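You operate a simulated robot arm through the tools that you are given. There is no shell and no other tool. Be economical: measure what you need, move in short steps, check, and stop when the job is done.

The job below is to be done with a simulated robot arm. You get a single attempt, and the scene is never put back.

Task
Sand the carriage board's rough patch, tighten its axle knob, then unclamp it.
Fine: block back on its spot; jig pin up and both board clamps free. Set down upright: sanding block. What is to be rubbed or washed off counts as gone when no trace of it is left.

It is judged by the outcome, as a careful person would: the job done as asked, and still so three seconds after it is handed in. It fails if anything else is knocked over, pushed out of place, dropped, spilled or broken.

Robot
A 6-joint arm with a two-finger parallel gripper on a trunk, on a base that drives. Base frame: it is fixed to the floor where the robot stands at the start and does not move with it; the origin is under the middle of the robot, x ahead of it, y to its left, z up; the surface under the hand at the start is at about z = 880. Readings come in mm, rad, newtons and seconds.
Its first joint turns from -2.897 to 2.897 rad. Places, roughly: axle knob on the carriage board [700, -400, 900]; carriage board [800, -600, 900]; drop pin of the carriage jig [600, -600, 900]; open end board clamp [600, -800, 900]; stop end board clamp [600, -400, 900]. Payload 3.43 kg.
The tool frame sits at the grasp point between the pads (the TCP): z along the fingers, y along the line on which they close. The tips reach 34 mm beyond it. Largest opening 128 mm; finger width 24, thickness 12; the body of the gripper, 48 by 130 mm, starts 96 mm behind the TCP.
Orientation is that of the tool frame in the base frame, as [roll, pitch, yaw] about the fixed x, y, z axes, in that order (R = Rz(yaw) Ry(pitch) Rx(roll)). With the fingers straight down and closing along the base's y, the tool's x points along the base's -x, its y along +y and its z along -z.

Tools
- The arm moves only by the tool move_arm. Its argument "motion" is a list of rows, each a list of 3 entries, a list of its own where there are three numbers: the finger opening in mm, from 0 to 128, then the shift along the tool's x, y, z in mm, then the turn, a rotation vector about the tool's x, y, z in rad. In form: [[hand, [tx, ty, tz], [ax, ay, az]], ...]. A call has 1 to 10 rows; each row shifts and turns the commanded pose from where the row before left it, along the tool's axes as they then stand. A row lasts 0.2 s, in which the tool goes at most 50 mm and 0.15 rad; a call with a longer step from one row to the next is refused whole, and so is a gripper value outside its range. Where a pose cannot be reached the arm comes as near as it can. A force on the tool above 90 N (or 10 N above the force at the start of the call, whichever is more), or a blocked arm, ends the call early, and 0.2 s more pass. The fingers move at their own pace (about 153 mm/s each) and stop on an object; they squeeze with about 30 N. The grip force told is the motor's: it shows also when the fingers shut on nothing. Time passes only in rows, and 0.2 s behind the last, so rows that do not move let the fingers close. The reply holds the time, the measured pose of the TCP, the force on the tool along the base axes, the opening and the grip force, in the units named above and with some noise, with the torque about the TCP (base axes, N m) and any sound that the robot's microphone picked up.
- Cameras (640 x 400 px; columns grow to the right, rows downward): "scene" is now at [151, 150.2, 1255.6]; the picture's right is [-0.69, -0.72, 0.00], its down [-0.14, 0.14, -0.98] and it looks along [0.71, -0.68, -0.20] (base axes); focal length 254 px, centre (320, 200). "wrist" rides on the gripper at [76, -11, -160] in the tool frame; the picture's right is [0.15, 0.99, 0.00], its down [-0.88, 0.13, -0.46] and it looks along [-0.45, 0.07, 0.89] (tool axes); focal length 234 px, centre (320, 200). There is no depth. A picture from a camera that has moved, and an enlarged one, comes with that camera's place and axes in the base frame and with its lens. The place of the scene camera against the robot may be out by one fixed shift of up to 25 mm in any direction.
- camera(camera): a new picture of that camera. No time passes.
- base_move(legs): drives the robot by 1 to 6 legs, each [ahead, left, turn to the left] in mm, mm and rad, along the robot's own axes; the way and the turn of a leg run together, so that a leg with both is an arc; at most 1500 mm and 3.142 rad a leg. The arm and the cameras ride along, it lands a little off, and it stops where it bumps. It gives what a move gives.
- pan_tilt(pan, tilt): turns the head with the scene camera to pan (to the left, within 2.496 rad either way) and tilt (down, from -0.506 to 1.204), counted from straight ahead of the robot. It gives what a move gives.
- close_up(camera, box): a new picture of the part [left, top, right, bottom] of that camera's present view, enlarged. No time passes.
- close_job(): hands the job in; it is judged then, once.

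Go step by step. Nothing tells you exact positions but the pictures and the camera data: compare them with the known pose of the tool, close in by small moves and look again before you grip or let go. The budget is 120 turns and 98 pictures, counting those below and the enlarged ones. Unless the task says otherwise, let go and move clear before handing in, and close with one line.

The tools are called as name(argument=value, ...) on one line, values as JSON. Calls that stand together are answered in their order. move_arm: Moves the arm, as the interface text tells. Its arguments: {"type":"object","properties":{"motion":{"type":"array","items":{"type":"array"}}},"required":["motion"]} The other tools are called the same way: base_move (legs) drives the base; pan_tilt (pan, tilt) turns the head that bears the scene camera; camera (camera) takes a picture; close_up (camera, box) takes an enlarged picture of a part of a camera's view; close_job () hands the job in.

At the start:

```text
clock: 0.0
eef_pos: [570.0, -473.2, 1161.4]
orientation: [-3.141, 0.0, -3.141]
force: [0.6, 0.0, 0.0]
ft_torque: [-0.01, 0.01, -0.02]
gripper_width: 128.1
grip_force: 0.0
robot x, y, heading: [-2.1, -0.2, -0.007]
head pan, tilt: [-0.763, 0.197]
```

scene: 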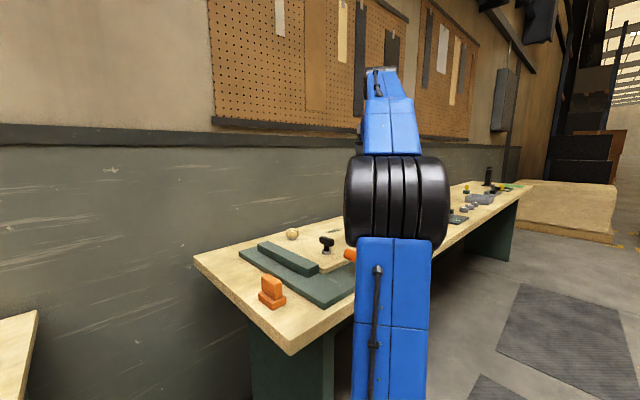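
wrist: 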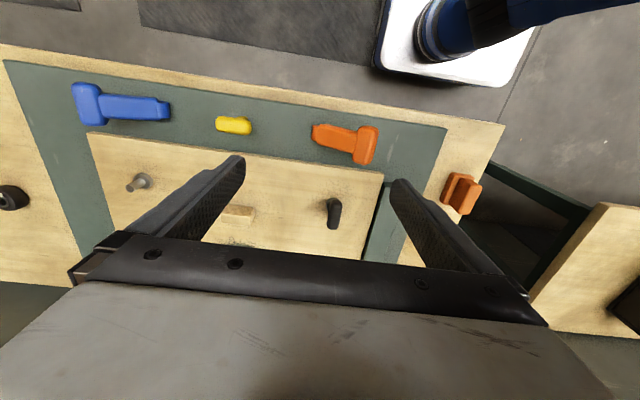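

I see a jig with a blue clamp, a yellow pin, an orange clamp, a knob on the board and an orange object at the right of the table. I'll look closer before moving.

close_up(camera="wrist", box=[60, 60, 280, 260])

close_up(camera="wrist", box=[280, 100, 500, 260])

close_up(camera="scene", box=[190, 200, 370, 330])

```text
2.00 times, centred on (170, 160) of wrist
camera zoom: at [495.1, -484.9, 1322.4], right [-0.15, 0.99, 0.0], down [0.88, 0.13, 0.46], along [0.45, 0.07, -0.89], focal length 468 px, centre (620, 280)
```

zoom: 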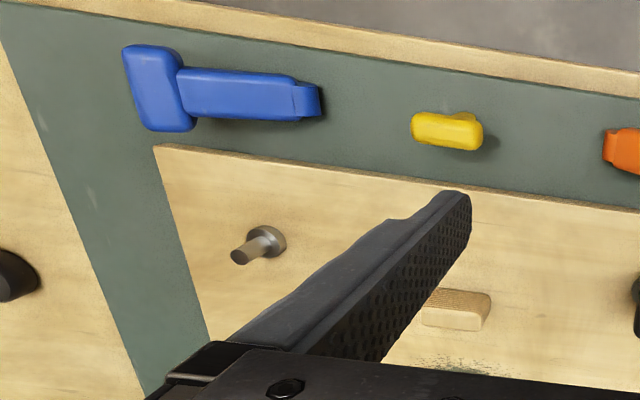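

```text
2.50 times, centred on (390, 180) of wrist
camera zoom: at [495.1, -484.9, 1322.4], right [-0.15, 0.99, 0.0], down [0.88, 0.13, 0.46], along [0.45, 0.07, -0.89], focal length 585 px, centre (145, 250)
```

zoom: 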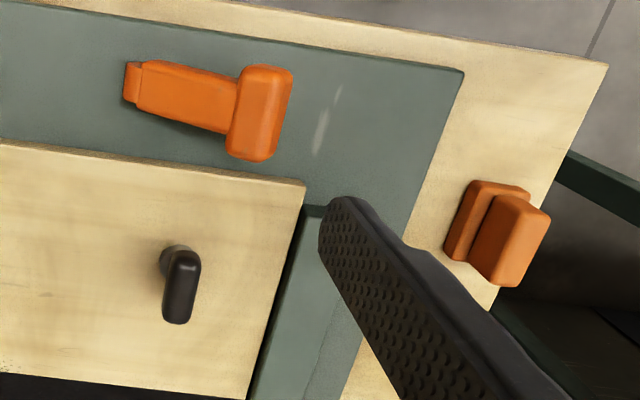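

```text
3.08 times, centred on (280, 265) of scene
camera zoom: at [151.0, 150.2, 1255.6], right [-0.69, -0.72, 0.0], down [-0.14, 0.14, -0.98], along [0.71, -0.68, -0.2], focal length 781 px, centre (443, 0)
```

zoom: 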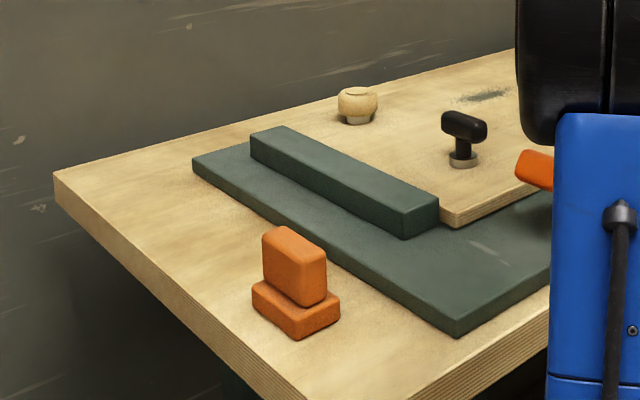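

The clamps, pin and knob sit near their listed places. The rough patch seems to be at the back of the board, so I'll move the hand outward to see it.

move_arm(motion=[[128, [-45, 0, 0], [0, 0, 0]], [128, [-45, 0, 0], [0, 0, 0]], [128, [-45, -20, 0], [0, 0, 0]], [128, [-45, -20, 0], [0, 0, 0]]])

camera(camera="wrist")

camera(camera="scene")

```text
clock: 1.0
eef_pos: [741.0, -505.0, 1131.1]
orientation: [-3.136, 0.005, 3.141]
force: [-1.0, 0.4, 1.1]
ft_torque: [-0.03, -0.07, 0.0]
gripper_width: 128.0
grip_force: 0.1
out of reach, approached as far as the arm can: row 2, 3, 4
robot x, y, heading: [2.0, -1.1, -0.001]
head pan, tilt: [-0.763, 0.197]
```

```text
92 pictures are left
camera wrist: at [664.3, -515.6, 1291.0], right [-0.15, 0.99, -0.01], down [0.88, 0.13, 0.46], along [0.46, 0.06, -0.89], focal length 234 px, centre (320, 200)
```

wrist: 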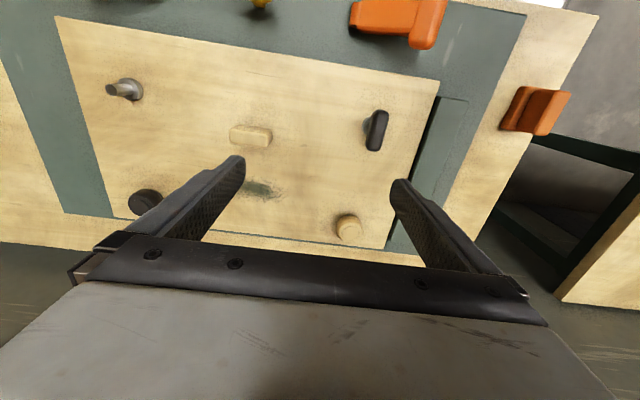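

```text
91 pictures are left
camera scene: at [150.5, 150.5, 1255.6], right [-0.69, -0.72, 0.0], down [-0.14, 0.14, -0.98], along [0.71, -0.68, -0.2], focal length 254 px, centre (320, 200)
```

scene: 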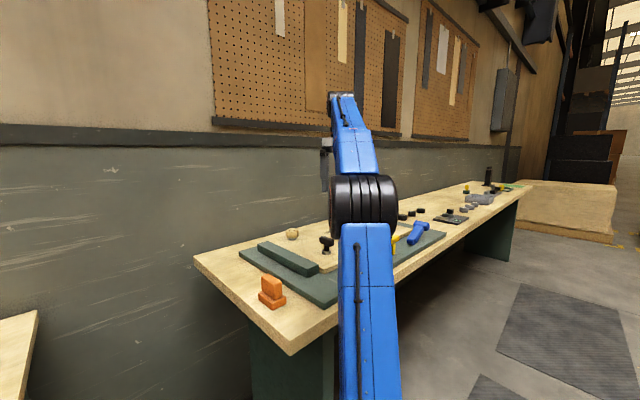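

close_up(camera="wrist", box=[80, 60, 300, 220])

close_up(camera="wrist", box=[320, 60, 600, 250])

close_up(camera="scene", box=[380, 160, 540, 280])

```text
2.50 times, centred on (190, 140) of wrist
camera zoom: at [664.3, -515.6, 1291.0], right [-0.15, 0.99, -0.01], down [0.88, 0.13, 0.46], along [0.46, 0.06, -0.89], focal length 585 px, centre (645, 350)
```

zoom: 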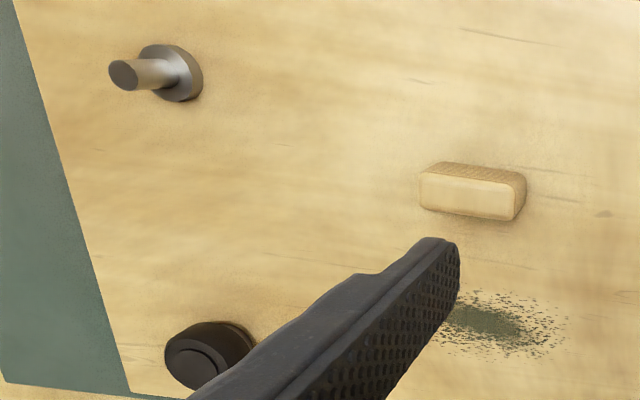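

```text
2.11 times, centred on (460, 155) of wrist
camera zoom: at [664.3, -515.6, 1291.0], right [-0.15, 0.99, -0.01], down [0.88, 0.13, 0.46], along [0.46, 0.06, -0.89], focal length 493 px, centre (25, 295)
```

zoom: 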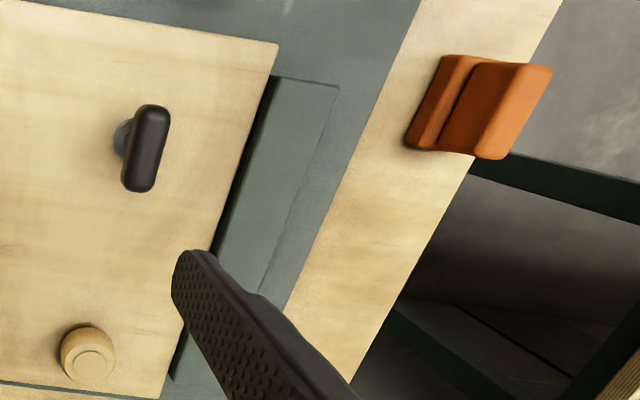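

```text
3.33 times, centred on (460, 220) of scene
camera zoom: at [150.5, 150.5, 1255.6], right [-0.69, -0.72, 0.0], down [-0.14, 0.14, -0.98], along [0.71, -0.68, -0.2], focal length 846 px, centre (-147, 133)
```

zoom: 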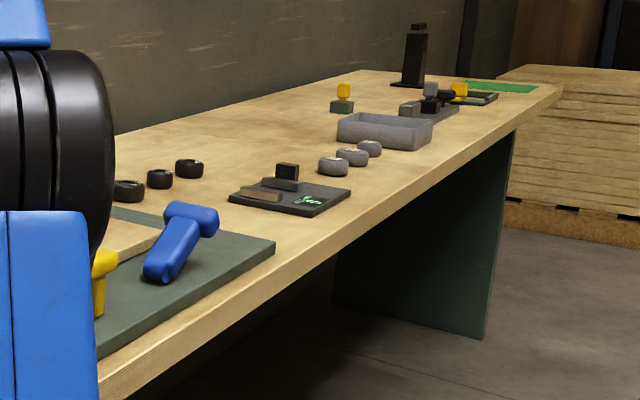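

close_up(camera="scene", box=[430, 200, 480, 230])

close_up(camera="scene", box=[460, 160, 530, 205])

close_up(camera="scene", box=[240, 265, 304, 315])

close_up(camera="wrist", box=[490, 70, 586, 146])

```text
12.80 times, centred on (455, 215) of scene
camera zoom: at [150.5, 150.5, 1255.6], right [-0.69, -0.72, 0.0], down [-0.14, 0.14, -0.98], along [0.71, -0.68, -0.2], focal length 3249 px, centre (-1408, 8)
```

zoom: 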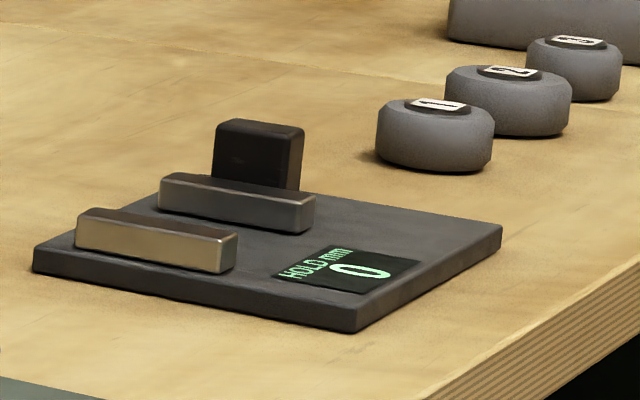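

```text
8.89 times, centred on (495, 182) of scene
camera zoom: at [150.5, 150.5, 1255.6], right [-0.69, -0.72, 0.0], down [-0.14, 0.14, -0.98], along [0.71, -0.68, -0.2], focal length 2256 px, centre (-1236, 356)
```

zoom: 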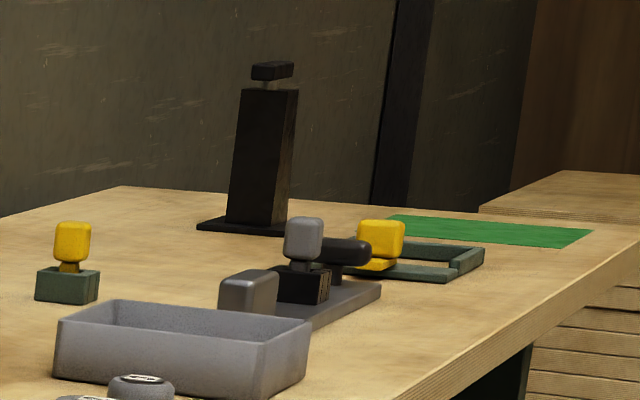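

```text
8.00 times, centred on (272, 290) of scene
camera zoom: at [150.5, 150.5, 1255.6], right [-0.69, -0.72, 0.0], down [-0.14, 0.14, -0.98], along [0.71, -0.68, -0.2], focal length 2030 px, centre (704, -520)
```

zoom: 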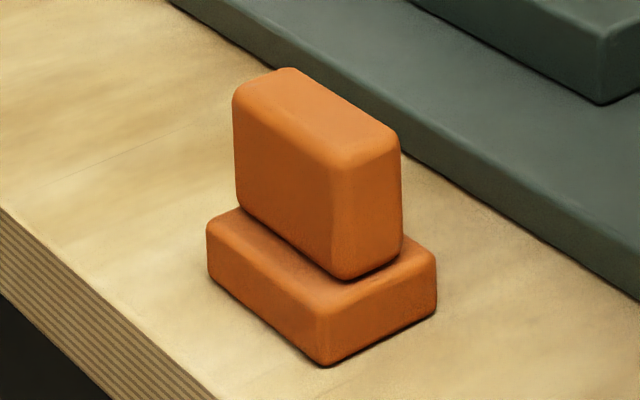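

```text
5.26 times, centred on (538, 108) of wrist
camera zoom: at [664.3, -515.6, 1291.0], right [-0.15, 0.99, -0.01], down [0.88, 0.13, 0.46], along [0.46, 0.06, -0.89], focal length 1232 px, centre (-827, 684)
```

zoom: 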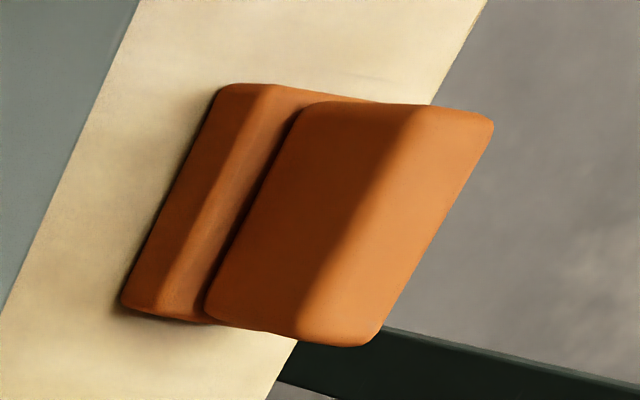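

The orange two-tier object at the table end must be the sanding block, and the rough patch is at about (859, -597). It is out of reach from here, so I'll pull the arm back and drive along the bench to the right.

move_arm(motion=[[128, [45, 0, -15], [0, 0, 0]], [128, [45, 20, -15], [0, 0, 0]], [128, [45, 20, 0], [0, 0, 0]], [128, [45, 0, 0], [0, 0, 0]]])

base_move(legs=[[0, -450, 0]])

pan_tilt(pan=0.0, tilt=0.6)

camera(camera="scene")

camera(camera="wrist")

```text
refused: row 2 steps farther than a row can; nothing moved
```

```text
clock: 3.7
eef_pos: [736.8, -959.6, 1130.3]
orientation: [-3.139, 0.003, 3.137]
force: [-1.1, -0.2, 0.8]
ft_torque: [0.0, -0.02, -0.02]
gripper_width: 128.1
grip_force: 0.0
robot x, y, heading: [-3.4, -451.2, -0.004]
head pan, tilt: [-0.763, 0.197]
```

```text
clock: 4.8
eef_pos: [736.5, -959.3, 1129.1]
orientation: [-3.138, 0.003, 3.136]
force: [0.5, -0.4, 0.8]
ft_torque: [0.01, -0.01, 0.0]
gripper_width: 128.0
grip_force: 0.2
robot x, y, heading: [1.4, -450.3, -0.006]
head pan, tilt: [0.0, 0.6]
```

```text
83 pictures are left
camera scene: at [172.1, -236.8, 1218.5], right [-0.01, -1.0, 0.0], down [-0.56, 0.0, -0.83], along [0.83, 0.0, -0.56], focal length 254 px, centre (320, 200)
```

scene: 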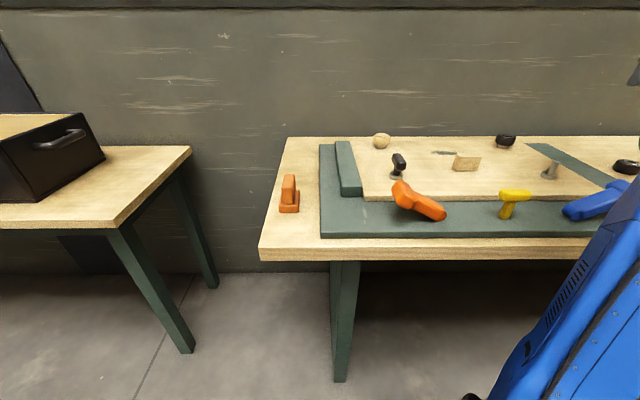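

```text
82 pictures are left
camera wrist: at [660.9, -970.1, 1290.3], right [-0.14, 0.99, 0.0], down [0.88, 0.13, 0.46], along [0.45, 0.06, -0.89], focal length 234 px, centre (320, 200)
```

wrist: 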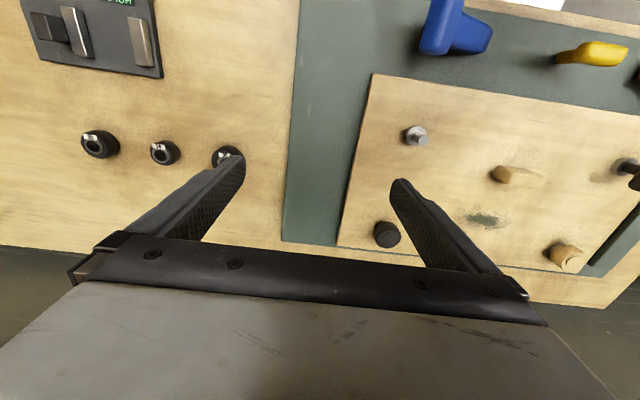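

Good, the view is now clear. I'll zoom in on the fittings.

close_up(camera="scene", box=[350, 120, 510, 230])

close_up(camera="scene", box=[480, 130, 640, 230])

close_up(camera="scene", box=[260, 160, 340, 220])

close_up(camera="wrist", box=[380, 0, 640, 160])

```text
3.64 times, centred on (430, 175) of scene
camera zoom: at [172.1, -236.8, 1218.5], right [-0.01, -1.0, 0.0], down [-0.56, 0.0, -0.83], along [0.83, 0.0, -0.56], focal length 923 px, centre (-80, 291)
```

zoom: 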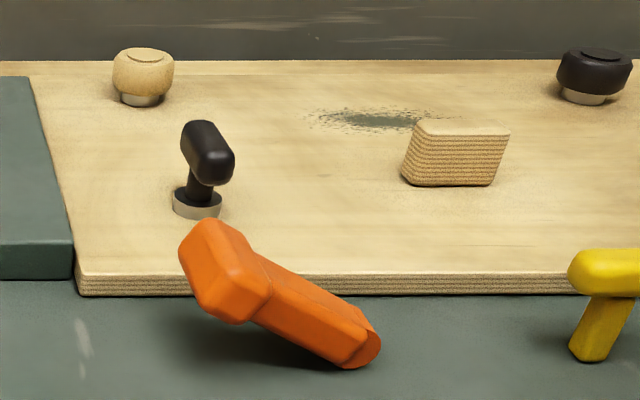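

```text
4.00 times, centred on (560, 180) of scene
camera zoom: at [172.1, -236.8, 1218.5], right [-0.01, -1.0, 0.0], down [-0.56, 0.0, -0.83], along [0.83, 0.0, -0.56], focal length 1015 px, centre (-640, 280)
```

zoom: 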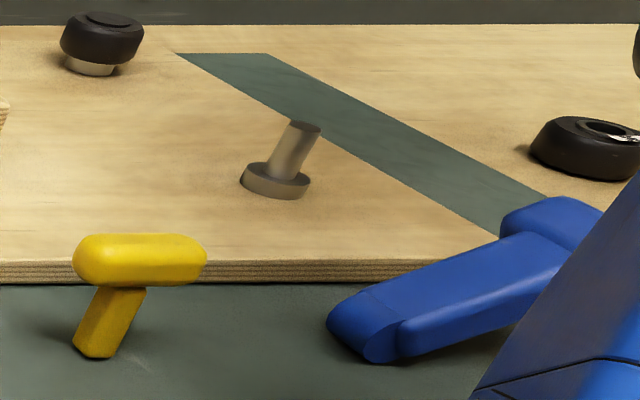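

```text
6.67 times, centred on (300, 190) of scene
camera zoom: at [172.1, -236.8, 1218.5], right [-0.01, -1.0, 0.0], down [-0.56, 0.0, -0.83], along [0.83, 0.0, -0.56], focal length 1692 px, centre (453, 267)
```

zoom: 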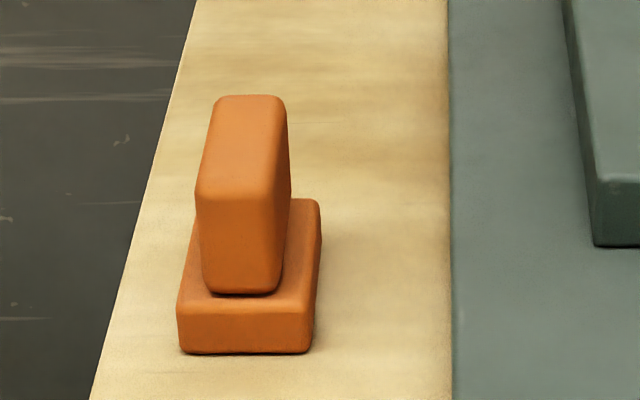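

```text
2.46 times, centred on (510, 80) of wrist
camera zoom: at [660.9, -970.1, 1290.3], right [-0.14, 0.99, 0.0], down [0.88, 0.13, 0.46], along [0.45, 0.06, -0.89], focal length 576 px, centre (-148, 495)
```

zoom: 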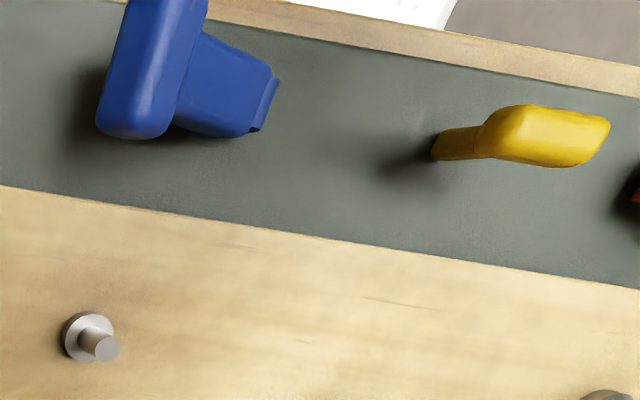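

Next I'll bring the hand over the orange sanding block to measure it.

move_arm(motion=[[128, [8, 48, 0], [0, 0, 0]], [128, [8, 48, 0], [0, 0, 0]], [128, [8, 48, 0], [0, 0, 0]], [128, [8, 48, 0], [0, 0, 0]], [128, [8, 48, 0], [0, 0, 0]], [128, [8, 48, 0], [0, 0, 0]], [128, [8, 48, 0], [0, 0, 0]], [128, [8, 48, 0], [0, 0, 0]], [128, [8, 48, 0], [0, 0, 0]], [128, [8, 48, 0], [0, 0, 0]]])

move_arm(motion=[[128, [0, 48, 0], [0, 0, 0]], [128, [0, 48, 0], [0, 0, 0]], [128, [0, 48, 0], [0, 0, 0]], [128, [0, 48, 0], [0, 0, 0]], [128, [0, 48, 0], [0, 0, 0]], [128, [0, 48, 0], [0, 0, 0]], [128, [0, 10, 10], [0, 0, 0]], [128, [0, 0, 0], [0, 0, 0]]])

camera(camera="wrist")

close_up(camera="scene", box=[240, 100, 640, 250])

```text
clock: 7.0
eef_pos: [656.4, -480.5, 1128.8]
orientation: [-3.137, 0.003, 3.135]
force: [0.6, -0.6, 0.1]
ft_torque: [-0.01, -0.01, 0.01]
gripper_width: 128.0
grip_force: 0.1
robot x, y, heading: [-1.0, -452.6, -0.0]
head pan, tilt: [0.0, 0.6]
```

```text
clock: 8.8
eef_pos: [661.0, -181.9, 1116.1]
orientation: [-3.138, 0.004, 3.136]
force: [-0.5, 0.3, -0.2]
ft_torque: [-0.01, 0.03, -0.01]
gripper_width: 127.9
grip_force: 0.1
robot x, y, heading: [1.3, -452.5, -0.009]
head pan, tilt: [0.0, 0.6]
```

```text
77 pictures are left
camera wrist: at [585.0, -191.7, 1277.0], right [-0.14, 0.99, 0.0], down [0.88, 0.13, 0.46], along [0.45, 0.06, -0.89], focal length 234 px, centre (320, 200)
```

wrist: 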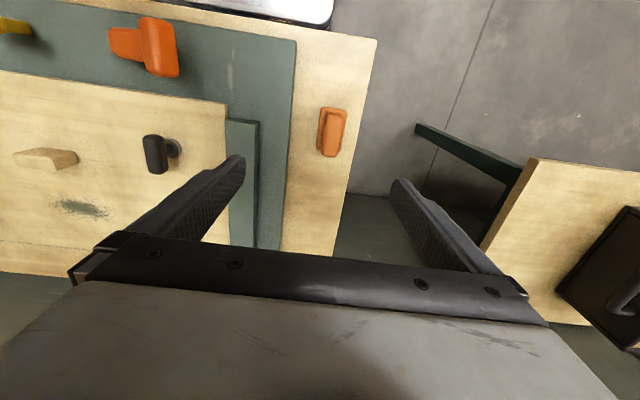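

```text
1.60 times, centred on (440, 175) of scene
camera zoom: at [172.0, -236.5, 1218.4], right [0.0, -1.0, 0.0], down [-0.56, 0.0, -0.83], along [0.83, 0.0, -0.56], focal length 406 px, centre (128, 240)
```

zoom: 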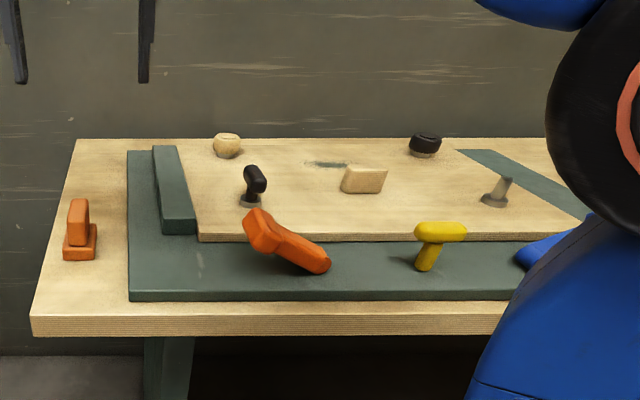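

close_up(camera="wrist", box=[292, 90, 372, 170])

```text
5.00 times, centred on (332, 130) of wrist
camera zoom: at [585.0, -191.7, 1277.0], right [-0.14, 0.99, 0.0], down [0.88, 0.13, 0.46], along [0.45, 0.06, -0.89], focal length 1171 px, centre (260, 550)
```

zoom: 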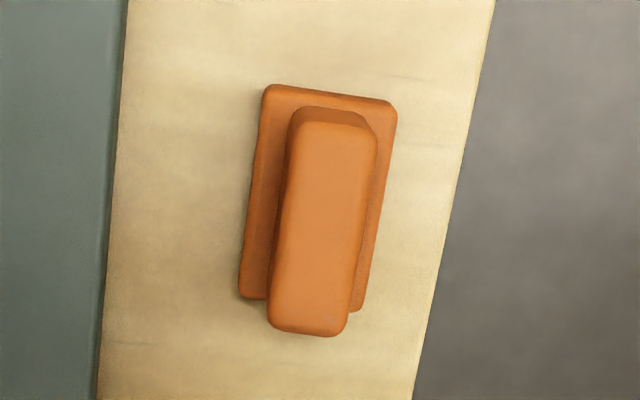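

The block's handle is aligned with x, centred at about (651, -166) with its top near z = 937. I'll align and descend partway.

move_arm(motion=[[60, [10, 16, 30], [0, 0, 0]], [60, [0, 0, 45], [0, 0, 0]], [60, [0, 0, 45], [0, 0, 0]], [60, [0, 0, 0], [0, 0, 0]]])

camera(camera="wrist")

close_up(camera="scene", box=[240, 120, 360, 220])

```text
clock: 9.8
eef_pos: [651.2, -164.0, 994.8]
orientation: [-3.138, 0.004, 3.135]
force: [0.2, -0.7, 0.7]
ft_torque: [-0.01, 0.01, 0.02]
gripper_width: 60.1
grip_force: 0.0
robot x, y, heading: [-3.9, -448.7, -0.008]
head pan, tilt: [0.0, 0.6]
```

```text
74 pictures are left
camera wrist: at [575.1, -174.8, 1155.8], right [-0.14, 0.99, 0.0], down [0.88, 0.13, 0.46], along [0.46, 0.06, -0.89], focal length 234 px, centre (320, 200)
```

wrist: 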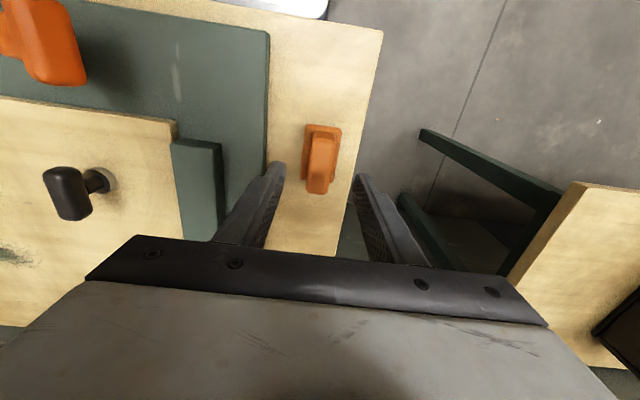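

```text
4.00 times, centred on (300, 170) of scene
camera zoom: at [172.1, -236.6, 1218.4], right [-0.01, -1.0, 0.0], down [-0.56, 0.0, -0.83], along [0.83, 0.0, -0.56], focal length 1015 px, centre (400, 320)
```

zoom: 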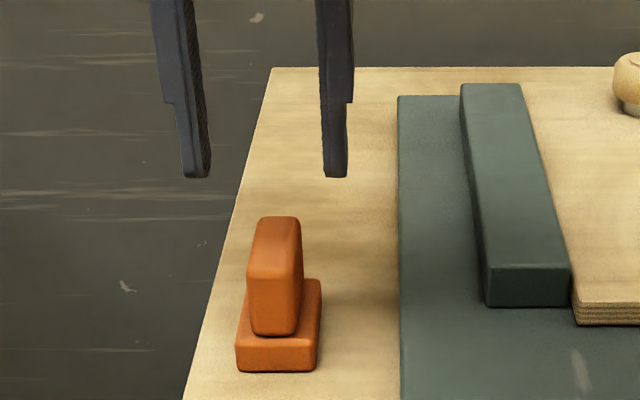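

move_arm(motion=[[60, [3, -2, 30], [0, 0, 0]], [60, [0, 0, 27], [0, 0, 0]], [60, [0, 0, 0], [0, 0, 0]]])

close_up(camera="wrist", box=[240, 80, 400, 260])

close_up(camera="scene", box=[260, 140, 360, 220])

```text
clock: 10.6
eef_pos: [649.6, -167.5, 937.7]
orientation: [-3.139, 0.005, 3.136]
force: [-0.3, -0.4, 0.2]
ft_torque: [0.02, -0.02, 0.01]
gripper_width: 60.3
grip_force: 0.0
robot x, y, heading: [1.6, -451.0, -0.007]
head pan, tilt: [0.0, 0.6]
```

```text
2.22 times, centred on (320, 170) of wrist
camera zoom: at [572.8, -177.8, 1098.0], right [-0.14, 0.99, 0.0], down [0.88, 0.13, 0.46], along [0.45, 0.06, -0.89], focal length 520 px, centre (320, 267)
```

zoom: 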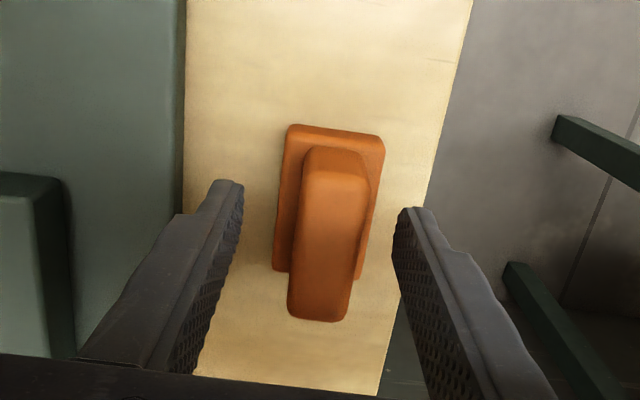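

```text
5.00 times, centred on (310, 180) of scene
camera zoom: at [172.1, -236.6, 1218.4], right [-0.01, -1.0, 0.0], down [-0.56, 0.0, -0.83], along [0.83, 0.0, -0.56], focal length 1269 px, centre (370, 300)
```

zoom: 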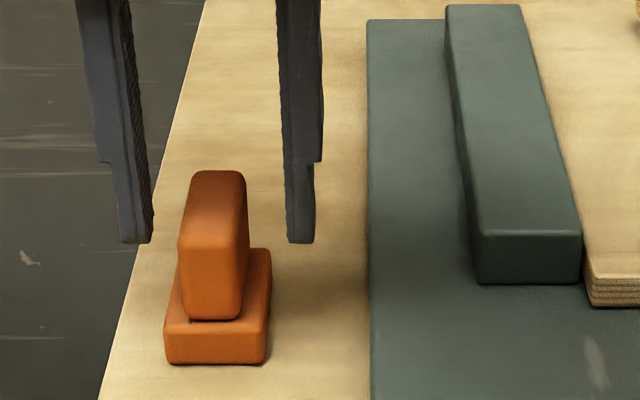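

The block's top now looks to be around z = 915–920, about 15–18 mm lower than I assumed, so I'll go down further and nudge sideways.

move_arm(motion=[[60, [-5, 4, 8], [0, 0, 0]], [60, [0, 0, 7], [0, 0, 0]], [60, [0, 0, 0], [0, 0, 0]]])

close_up(camera="scene", box=[260, 140, 360, 220])

close_up(camera="wrist", box=[240, 80, 400, 260])

```text
clock: 11.4
eef_pos: [655.3, -162.4, 923.6]
orientation: [-3.139, 0.002, 3.136]
force: [-0.2, 0.3, 0.1]
ft_torque: [0.01, -0.02, 0.03]
gripper_width: 59.9
grip_force: 0.0
robot x, y, heading: [-0.9, -452.9, -0.005]
head pan, tilt: [0.0, 0.6]
```

```text
5.00 times, centred on (310, 180) of scene
camera zoom: at [172.1, -236.6, 1218.4], right [-0.01, -1.0, 0.0], down [-0.56, 0.0, -0.83], along [0.83, 0.0, -0.56], focal length 1269 px, centre (370, 300)
```

zoom: 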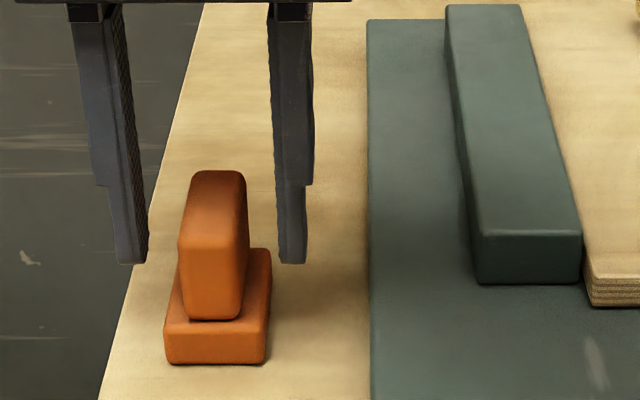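

```text
2.22 times, centred on (320, 170) of wrist
camera zoom: at [578.6, -173.6, 1083.8], right [-0.14, 0.99, 0.0], down [0.88, 0.13, 0.46], along [0.45, 0.06, -0.89], focal length 520 px, centre (320, 267)
```

zoom: 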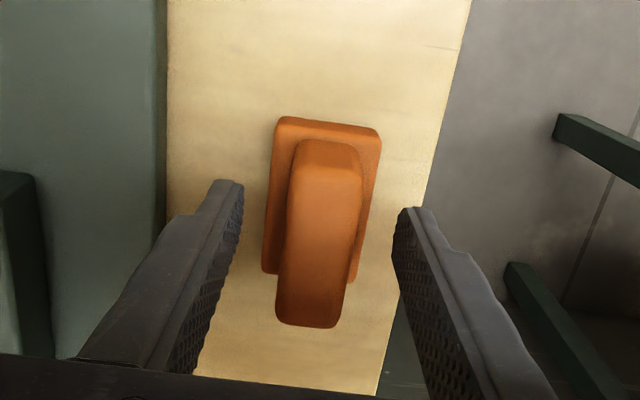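

move_arm(motion=[[60, [0, 0, 7], [0, 0, 0]], [60, [0, 0, 0], [0, 0, 0]], [15, [0, 0, 0], [0, 0, 0]], [15, [0, 0, 0], [0, 0, 0]], [15, [0, 0, 0], [0, 0, 0]]])

close_up(camera="scene", box=[260, 140, 360, 220])

```text
clock: 12.6
eef_pos: [654.1, -163.6, 917.6]
orientation: [-3.138, 0.004, 3.136]
force: [-0.1, 0.1, 0.2]
ft_torque: [0.0, 0.02, 0.01]
gripper_width: 25.1
grip_force: 30.5
robot x, y, heading: [-0.0, -448.7, 0.002]
head pan, tilt: [0.0, 0.6]
```

```text
5.00 times, centred on (310, 180) of scene
camera zoom: at [172.1, -236.6, 1218.4], right [-0.01, -1.0, 0.0], down [-0.57, 0.0, -0.83], along [0.82, 0.0, -0.57], focal length 1269 px, centre (370, 300)
```

zoom: 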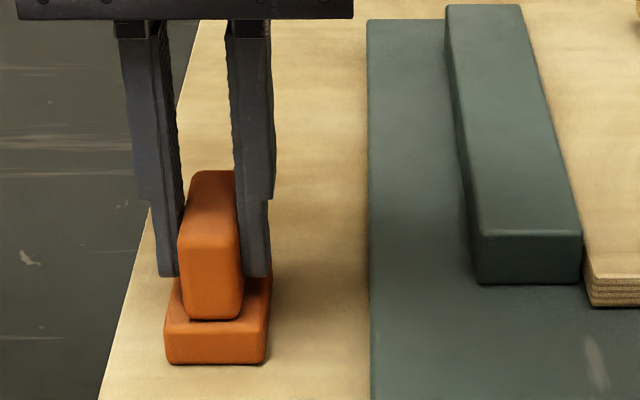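

The block is gripped at 25 mm opening, and its resting pose is TCP (654, -163.6, 917.6). I'll lift it and carry it round the back toward the patch at about (861, -609).

move_arm(motion=[[15, [0, 0, -20], [0, 0, 0]], [15, [0, 0, -40], [0, 0, 0]], [15, [-20, 0, -30], [0, 0, 0]], [15, [-45, 0, 0], [0, 0, 0]], [15, [-45, 0, 0], [0, 0, 0]], [15, [-40, 0, 0], [0, 0, 0]], [15, [-30, -30, 0], [0, 0, 0]], [15, [0, -48, 0], [0, 0, 0]], [15, [0, -48, 0], [0, 0, 0]], [15, [0, 0, 0], [0, 0, 0]]])

camera(camera="scene")

```text
clock: 14.8
eef_pos: [832.9, -290.1, 1006.0]
orientation: [-3.138, 0.005, 3.136]
force: [-0.5, -0.6, -1.5]
ft_torque: [-0.01, -0.01, 0.0]
gripper_width: 25.2
grip_force: 30.1
robot x, y, heading: [-2.8, -448.8, -0.005]
head pan, tilt: [0.0, 0.6]
```

```text
67 pictures are left
camera scene: at [172.2, -236.6, 1218.4], right [-0.01, -1.0, 0.0], down [-0.57, 0.0, -0.82], along [0.82, 0.0, -0.57], focal length 254 px, centre (320, 200)
```

scene: 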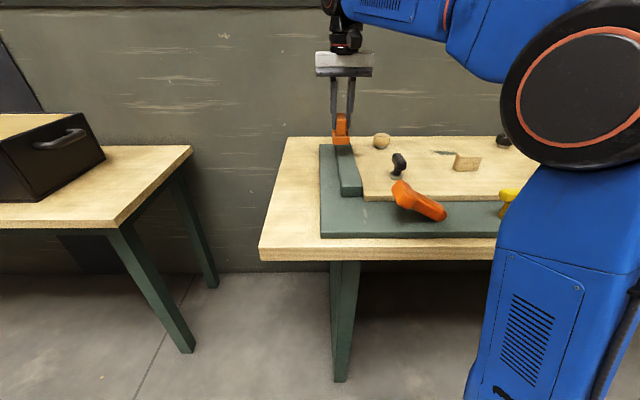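

move_arm(motion=[[15, [-4, -46, 0], [0, 0, 0]], [15, [-4, -46, 0], [0, 0, 0]], [15, [-4, -46, 0], [0, 0, 0]], [15, [-4, -46, 0], [0, 0, 0]], [15, [-4, -46, 0], [0, 0, 0]], [15, [-4, -46, 0], [0, 0, 0]], [15, [-4, -43, 20], [0, 0, 0]], [15, [0, 0, 15], [0, 0, 0]], [15, [0, 0, 0], [0, 0, 0]]])

close_up(camera="scene", box=[370, 80, 530, 190])

camera(camera="wrist")

```text
clock: 16.8
eef_pos: [860.9, -611.2, 973.5]
orientation: [-3.137, 0.006, 3.135]
force: [0.3, -0.2, -1.1]
ft_torque: [0.01, 0.0, 0.01]
gripper_width: 25.4
grip_force: 30.0
robot x, y, heading: [-2.8, -451.7, -0.008]
head pan, tilt: [0.0, 0.6]
```

```text
3.64 times, centred on (450, 135) of scene
camera zoom: at [172.2, -236.7, 1218.5], right [-0.01, -1.0, 0.0], down [-0.57, 0.0, -0.82], along [0.82, 0.0, -0.57], focal length 923 px, centre (-153, 436)
```

zoom: 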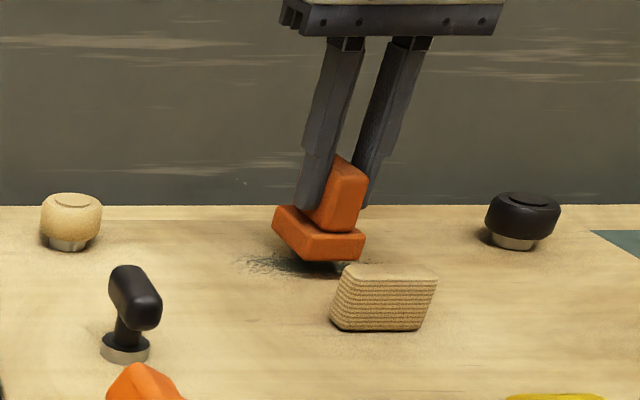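

```text
65 pictures are left
camera wrist: at [785.3, -620.7, 1133.5], right [-0.14, 0.99, 0.0], down [0.88, 0.13, 0.46], along [0.46, 0.06, -0.89], focal length 234 px, centre (320, 200)
```

wrist: 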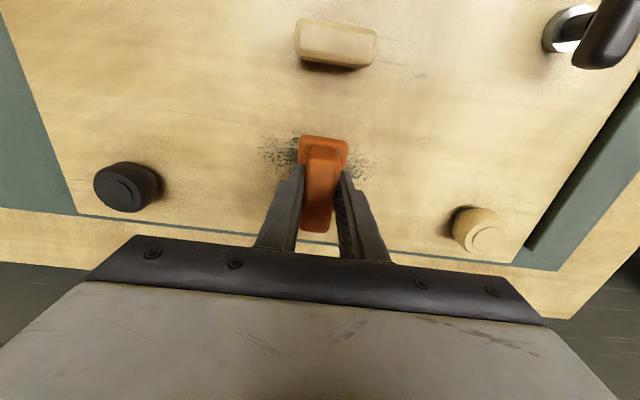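

I'm centred over the patch (about 120 × 55 mm around (862, -611)), so I'll lower gently to contact.

move_arm(motion=[[15, [0, 0, 15], [0, 0, 0]], [15, [0, 0, 8], [0, 0, 0]], [15, [0, 0, 3], [0, 0, 0]], [15, [0, 0, 0], [0, 0, 0]]])

move_arm(motion=[[15, [0, 0, 3], [0, 0, 0]], [15, [0, 0, 0], [0, 0, 0]]])

move_arm(motion=[[15, [0, 0, 2], [0, 0, 0]], [15, [0, 0, 0], [0, 0, 0]]])

```text
clock: 17.8
eef_pos: [859.0, -609.0, 950.0]
orientation: [-3.136, 0.007, 3.136]
force: [3.5, 2.0, 45.9]
ft_torque: [0.23, -0.11, 0.0]
gripper_width: 25.6
grip_force: 29.9
robot x, y, heading: [-2.3, -453.4, -0.002]
head pan, tilt: [0.0, 0.6]
```

```text
clock: 18.4
eef_pos: [859.0, -610.8, 949.7]
orientation: [-3.136, 0.011, 3.137]
force: [10.6, -0.3, 69.5]
ft_torque: [0.28, 0.12, -0.03]
gripper_width: 25.2
grip_force: 30.0
robot x, y, heading: [-2.0, -448.4, -0.002]
head pan, tilt: [0.0, 0.6]
```

```text
clock: 19.0
eef_pos: [857.3, -607.8, 944.9]
orientation: [-3.138, 0.004, 3.136]
force: [-6.3, 3.0, 43.7]
ft_torque: [0.25, 0.33, 0.04]
gripper_width: 26.2
grip_force: 9.8
robot x, y, heading: [-0.9, -450.0, -0.007]
head pan, tilt: [0.0, 0.6]
```

The contact was at z ≈ 950 and the block has slipped slightly up in the fingers under too much force. I'll ease off and check the grip.

move_arm(motion=[[12, [0, 0, -3], [0, 0, 0]], [12, [0, 0, 0], [0, 0, 0]]])

close_up(camera="scene", box=[370, 80, 530, 190])

close_up(camera="wrist", box=[240, 100, 400, 240])

```text
clock: 19.6
eef_pos: [861.1, -609.4, 946.0]
orientation: [-3.138, 0.002, 3.137]
force: [0.3, -0.3, -0.1]
ft_torque: [-0.01, 0.01, -0.01]
gripper_width: 25.4
grip_force: 30.1
robot x, y, heading: [-3.7, -451.8, -0.004]
head pan, tilt: [0.0, 0.6]
```

```text
3.64 times, centred on (450, 135) of scene
camera zoom: at [172.2, -236.7, 1218.4], right [-0.01, -1.0, 0.0], down [-0.57, 0.0, -0.82], along [0.82, 0.0, -0.57], focal length 923 px, centre (-153, 436)
```

zoom: 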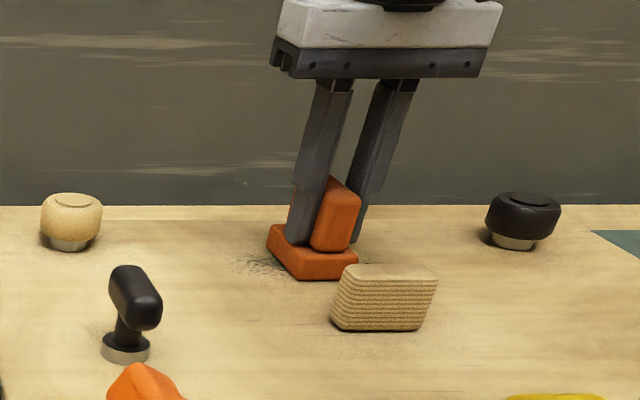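

```text
2.86 times, centred on (320, 170) of wrist
camera zoom: at [784.8, -620.6, 1106.1], right [-0.14, 0.99, 0.0], down [0.88, 0.13, 0.46], along [0.45, 0.06, -0.89], focal length 669 px, centre (320, 286)
```

zoom: 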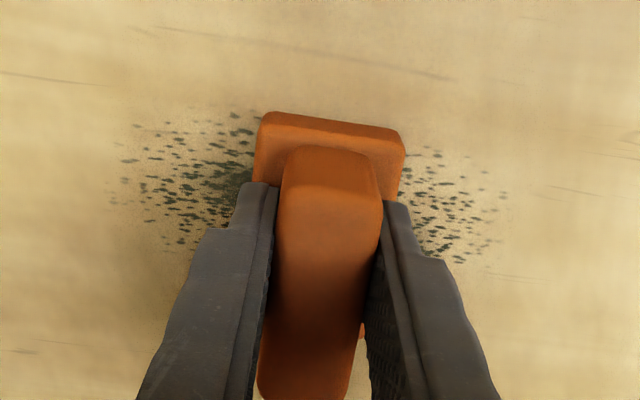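

The grip is sound. I'll press lightly (about 1.5 mm) and stroke sideways along the patch.

move_arm(motion=[[12, [0, 0, 1.5], [0, 0, 0]], [12, [0, 20, 0], [0, 0, 0]], [12, [0, 20, 0], [0, 0, 0]], [12, [0, 15, 0], [0, 0, 0]], [12, [0, -20, 0], [0, 0, 0]], [12, [0, -20, 0], [0, 0, 0]], [12, [0, -15, 0], [0, 0, 0]]])

close_up(camera="wrist", box=[240, 100, 400, 240])

```text
clock: 21.2
eef_pos: [858.0, -607.0, 946.7]
orientation: [-3.139, 0.004, 3.136]
force: [0.6, -0.1, -0.8]
ft_torque: [0.01, 0.0, 0.01]
gripper_width: 25.3
grip_force: 29.2
robot x, y, heading: [1.2, -451.2, -0.002]
head pan, tilt: [0.0, 0.6]
```

```text
2.86 times, centred on (320, 170) of wrist
camera zoom: at [782.9, -619.3, 1107.2], right [-0.14, 0.99, 0.0], down [0.88, 0.13, 0.46], along [0.45, 0.06, -0.89], focal length 669 px, centre (320, 286)
```

zoom: 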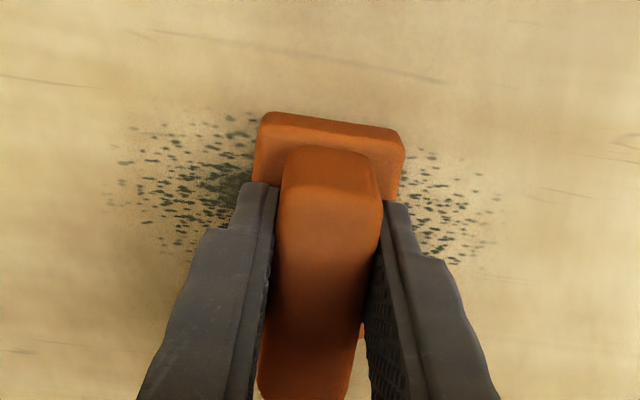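

There was no contact force and no change, so I'll press down a little more.

move_arm(motion=[[12, [0, 0, 1.5], [0, 0, 0]], [12, [0, 0, 0], [0, 0, 0]]])

move_arm(motion=[[12, [0, 0, 0.7], [0, 0, 0]], [12, [0, 0, 0], [0, 0, 0]]])

```text
clock: 21.8
eef_pos: [860.0, -608.9, 946.3]
orientation: [-3.139, 0.005, 3.136]
force: [1.0, -0.2, 2.6]
ft_torque: [0.1, 0.05, -0.03]
gripper_width: 25.5
grip_force: 30.6
robot x, y, heading: [-6.0, -451.7, -0.009]
head pan, tilt: [0.0, 0.6]
```

```text
clock: 22.4
eef_pos: [859.1, -609.9, 944.4]
orientation: [-3.137, 0.007, 3.136]
force: [7.7, -1.1, 27.1]
ft_torque: [0.21, 0.26, 0.01]
gripper_width: 25.6
grip_force: 29.7
robot x, y, heading: [-3.6, -449.3, -0.007]
head pan, tilt: [0.0, 0.6]
```

About 27 N of contact now. Stroking.

move_arm(motion=[[12, [0, 20, 0], [0, 0, 0]], [12, [0, 20, 0], [0, 0, 0]], [12, [0, 15, 0], [0, 0, 0]], [12, [0, -20, 0], [0, 0, 0]], [12, [0, -20, 0], [0, 0, 0]], [12, [0, -20, 0], [0, 0, 0]], [12, [0, -20, 0], [0, 0, 0]], [12, [0, -20, 0], [0, 0, 0]], [12, [0, -15, 0], [0, 0, 0]]])

close_up(camera="wrist", box=[240, 100, 440, 240])

```text
clock: 24.4
eef_pos: [859.9, -667.8, 945.2]
orientation: [-3.137, 0.005, 3.138]
force: [-1.0, 21.4, 29.6]
ft_torque: [1.15, 0.28, -0.09]
gripper_width: 25.3
grip_force: 30.5
robot x, y, heading: [-0.4, -450.7, -0.005]
head pan, tilt: [0.0, 0.6]
```

```text
2.86 times, centred on (340, 170) of wrist
camera zoom: at [782.5, -678.5, 1105.1], right [-0.14, 0.99, -0.01], down [0.88, 0.13, 0.46], along [0.46, 0.06, -0.89], focal length 669 px, centre (263, 286)
```

zoom: 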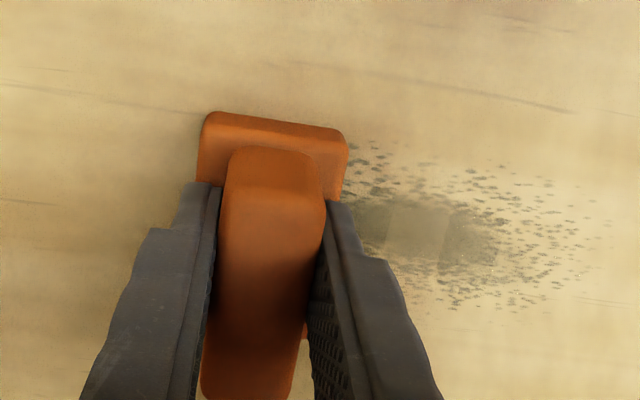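

The patch is fading, so I'll keep stroking.

move_arm(motion=[[12, [0, 24, 0], [0, 0, 0]], [12, [0, 24, 0], [0, 0, 0]], [12, [0, 24, 0], [0, 0, 0]], [12, [0, 24, 0], [0, 0, 0]], [12, [0, 24, 0], [0, 0, 0]], [12, [0, -24, 0], [0, 0, 0]], [12, [0, -24, 0], [0, 0, 0]], [12, [0, -24, 0], [0, 0, 0]], [12, [0, -24, 0], [0, 0, 0]], [12, [0, -24, 0], [0, 0, 0]]])

move_arm(motion=[[12, [0, 24, 0], [0, 0, 0]], [12, [0, 24, 0], [0, 0, 0]], [12, [0, 24, 0], [0, 0, 0]], [12, [0, 24, 0], [0, 0, 0]], [12, [0, 24, 0], [0, 0, 0]], [12, [0, -24, 0], [0, 0, 0]], [12, [0, -24, 0], [0, 0, 0]], [12, [0, -24, 0], [0, 0, 0]], [12, [0, -24, 0], [0, 0, 0]], [12, [0, -24, 0], [0, 0, 0]]])

close_up(camera="wrist", box=[240, 100, 440, 240])

```text
clock: 26.6
eef_pos: [860.0, -668.0, 945.1]
orientation: [-3.137, 0.004, 3.138]
force: [-0.2, 20.5, 26.3]
ft_torque: [1.11, 0.04, -0.01]
gripper_width: 25.6
grip_force: 29.6
robot x, y, heading: [-1.4, -451.4, -0.009]
head pan, tilt: [0.0, 0.6]
```

```text
clock: 28.8
eef_pos: [859.5, -669.8, 945.6]
orientation: [-3.135, 0.004, 3.135]
force: [-1.4, 17.1, 21.4]
ft_torque: [0.94, -0.39, 0.27]
gripper_width: 25.5
grip_force: 30.1
robot x, y, heading: [0.9, -448.9, -0.006]
head pan, tilt: [0.0, 0.6]
```

```text
2.86 times, centred on (340, 170) of wrist
camera zoom: at [783.7, -680.5, 1105.3], right [-0.14, 0.99, -0.01], down [0.88, 0.13, 0.46], along [0.45, 0.06, -0.89], focal length 669 px, centre (263, 286)
```

zoom: 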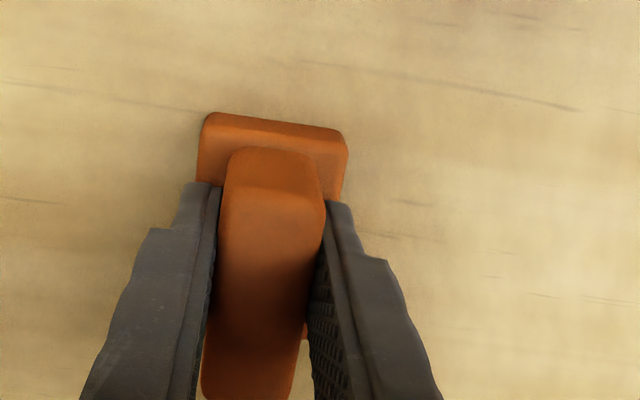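

That side looks clean. I'll do one more pass with a small fore/aft shift, then lift and check all of it.

move_arm(motion=[[12, [8, -6, 0], [0, 0, 0]], [12, [0, 24, 0], [0, 0, 0]], [12, [0, 24, 0], [0, 0, 0]], [12, [0, 24, 0], [0, 0, 0]], [12, [0, 24, 0], [0, 0, 0]], [12, [0, 24, 0], [0, 0, 0]], [12, [-16, 6, 0], [0, 0, 0]], [12, [0, -24, 0], [0, 0, 0]], [12, [0, -24, 0], [0, 0, 0]], [12, [0, -24, 0], [0, 0, 0]]])

move_arm(motion=[[12, [0, -24, 0], [0, 0, 0]], [12, [0, -24, 0], [0, 0, 0]], [12, [0, 24, 0], [0, 0, 0]], [12, [0, 24, 0], [0, 0, 0]], [12, [0, 24, -30], [0, 0, 0]], [12, [0, 40, -20], [0, 0, 0]], [12, [0, 45, 0], [0, 0, 0]], [12, [0, 45, 0], [0, 0, 0]], [12, [0, 45, 0], [0, 0, 0]], [12, [0, 0, 0], [0, 0, 0]]])

close_up(camera="wrist", box=[0, 80, 320, 260])

close_up(camera="scene", box=[370, 110, 530, 210])

```text
clock: 31.0
eef_pos: [867.3, -621.0, 943.9]
orientation: [-3.137, 0.005, 3.138]
force: [1.4, 22.0, 28.5]
ft_torque: [1.26, 0.01, -0.01]
gripper_width: 25.7
grip_force: 30.0
robot x, y, heading: [1.2, -451.3, -0.009]
head pan, tilt: [0.0, 0.6]
```

```text
clock: 33.2
eef_pos: [867.7, -421.7, 992.0]
orientation: [-3.138, 0.005, 3.136]
force: [0.4, -0.4, 0.0]
ft_torque: [0.01, 0.01, -0.01]
gripper_width: 25.4
grip_force: 30.2
robot x, y, heading: [1.0, -447.5, -0.004]
head pan, tilt: [0.0, 0.6]
```

```text
2.00 times, centred on (160, 170) of wrist
camera zoom: at [792.3, -431.9, 1152.9], right [-0.14, 0.99, 0.0], down [0.88, 0.13, 0.46], along [0.45, 0.06, -0.89], focal length 468 px, centre (640, 260)
```

zoom: 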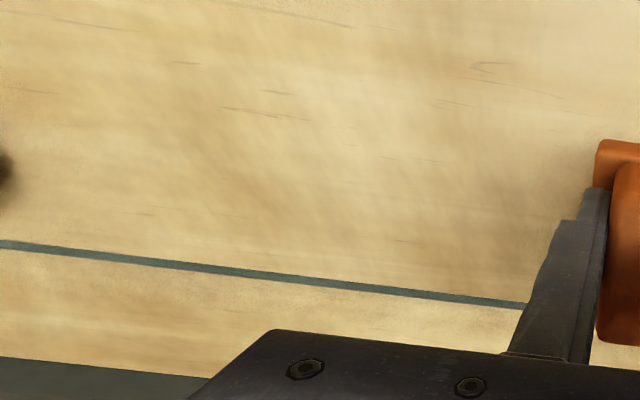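

```text
4.00 times, centred on (450, 160) of scene
camera zoom: at [172.1, -236.7, 1218.4], right [-0.01, -1.0, 0.0], down [-0.57, 0.0, -0.82], along [0.82, 0.0, -0.57], focal length 1015 px, centre (-200, 360)
```

zoom: 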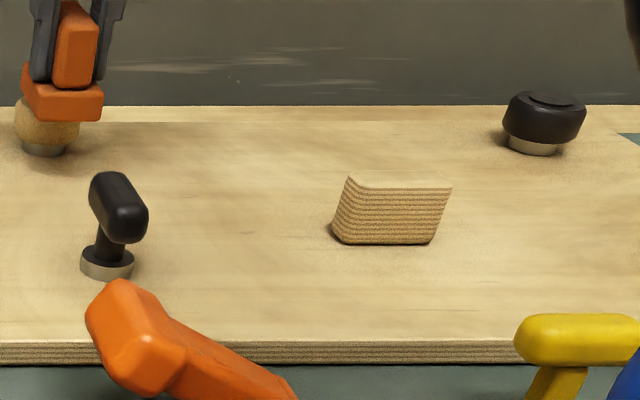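

No trace of the patch remains. Now I'll carry the block back to its spot by the same way round.

move_arm(motion=[[12, [3, 43, -8], [0, 0, 0]], [12, [3, 43, 0], [0, 0, 0]], [12, [3, 43, 0], [0, 0, 0]], [12, [3, 43, 0], [0, 0, 0]], [12, [10, 43, 0], [0, 0, 0]], [12, [20, 43, 0], [0, 0, 0]], [12, [43, 0, 0], [0, 0, 0]], [12, [43, 0, 0], [0, 0, 0]], [12, [43, 0, 0], [0, 0, 0]], [12, [42, 0, 0], [0, 0, 0]]])

move_arm(motion=[[12, [0, 0, 40], [0, 0, 0]], [12, [0, 0, 15], [0, 0, 0]], [12, [0, 0, 0], [0, 0, 0]]])

close_up(camera="scene", box=[260, 140, 360, 220])

```text
clock: 35.4
eef_pos: [656.6, -162.8, 996.7]
orientation: [-3.137, 0.003, 3.138]
force: [-0.4, 0.7, -1.2]
ft_torque: [-0.05, 0.07, 0.01]
gripper_width: 25.5
grip_force: 29.7
robot x, y, heading: [-4.2, -451.6, -0.006]
head pan, tilt: [0.0, 0.6]
```

```text
clock: 36.2
eef_pos: [654.2, -164.6, 941.7]
orientation: [-3.138, 0.002, 3.137]
force: [1.2, 1.2, -1.5]
ft_torque: [-0.01, 0.06, 0.0]
gripper_width: 25.4
grip_force: 29.8
robot x, y, heading: [-4.0, -452.5, -0.001]
head pan, tilt: [0.0, 0.6]
```

```text
5.00 times, centred on (310, 180) of scene
camera zoom: at [172.1, -236.6, 1218.4], right [-0.01, -1.0, 0.0], down [-0.57, 0.0, -0.82], along [0.82, 0.0, -0.57], focal length 1269 px, centre (370, 300)
```

zoom: 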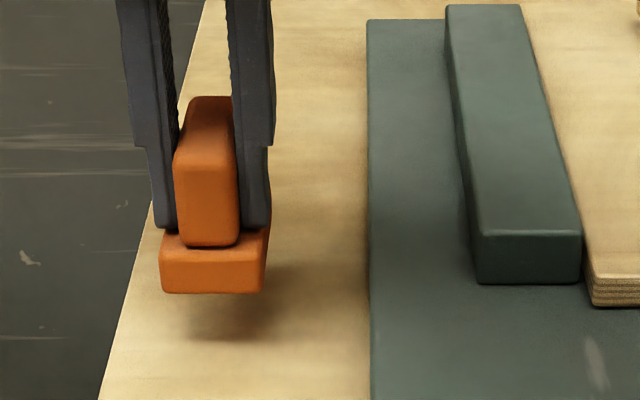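

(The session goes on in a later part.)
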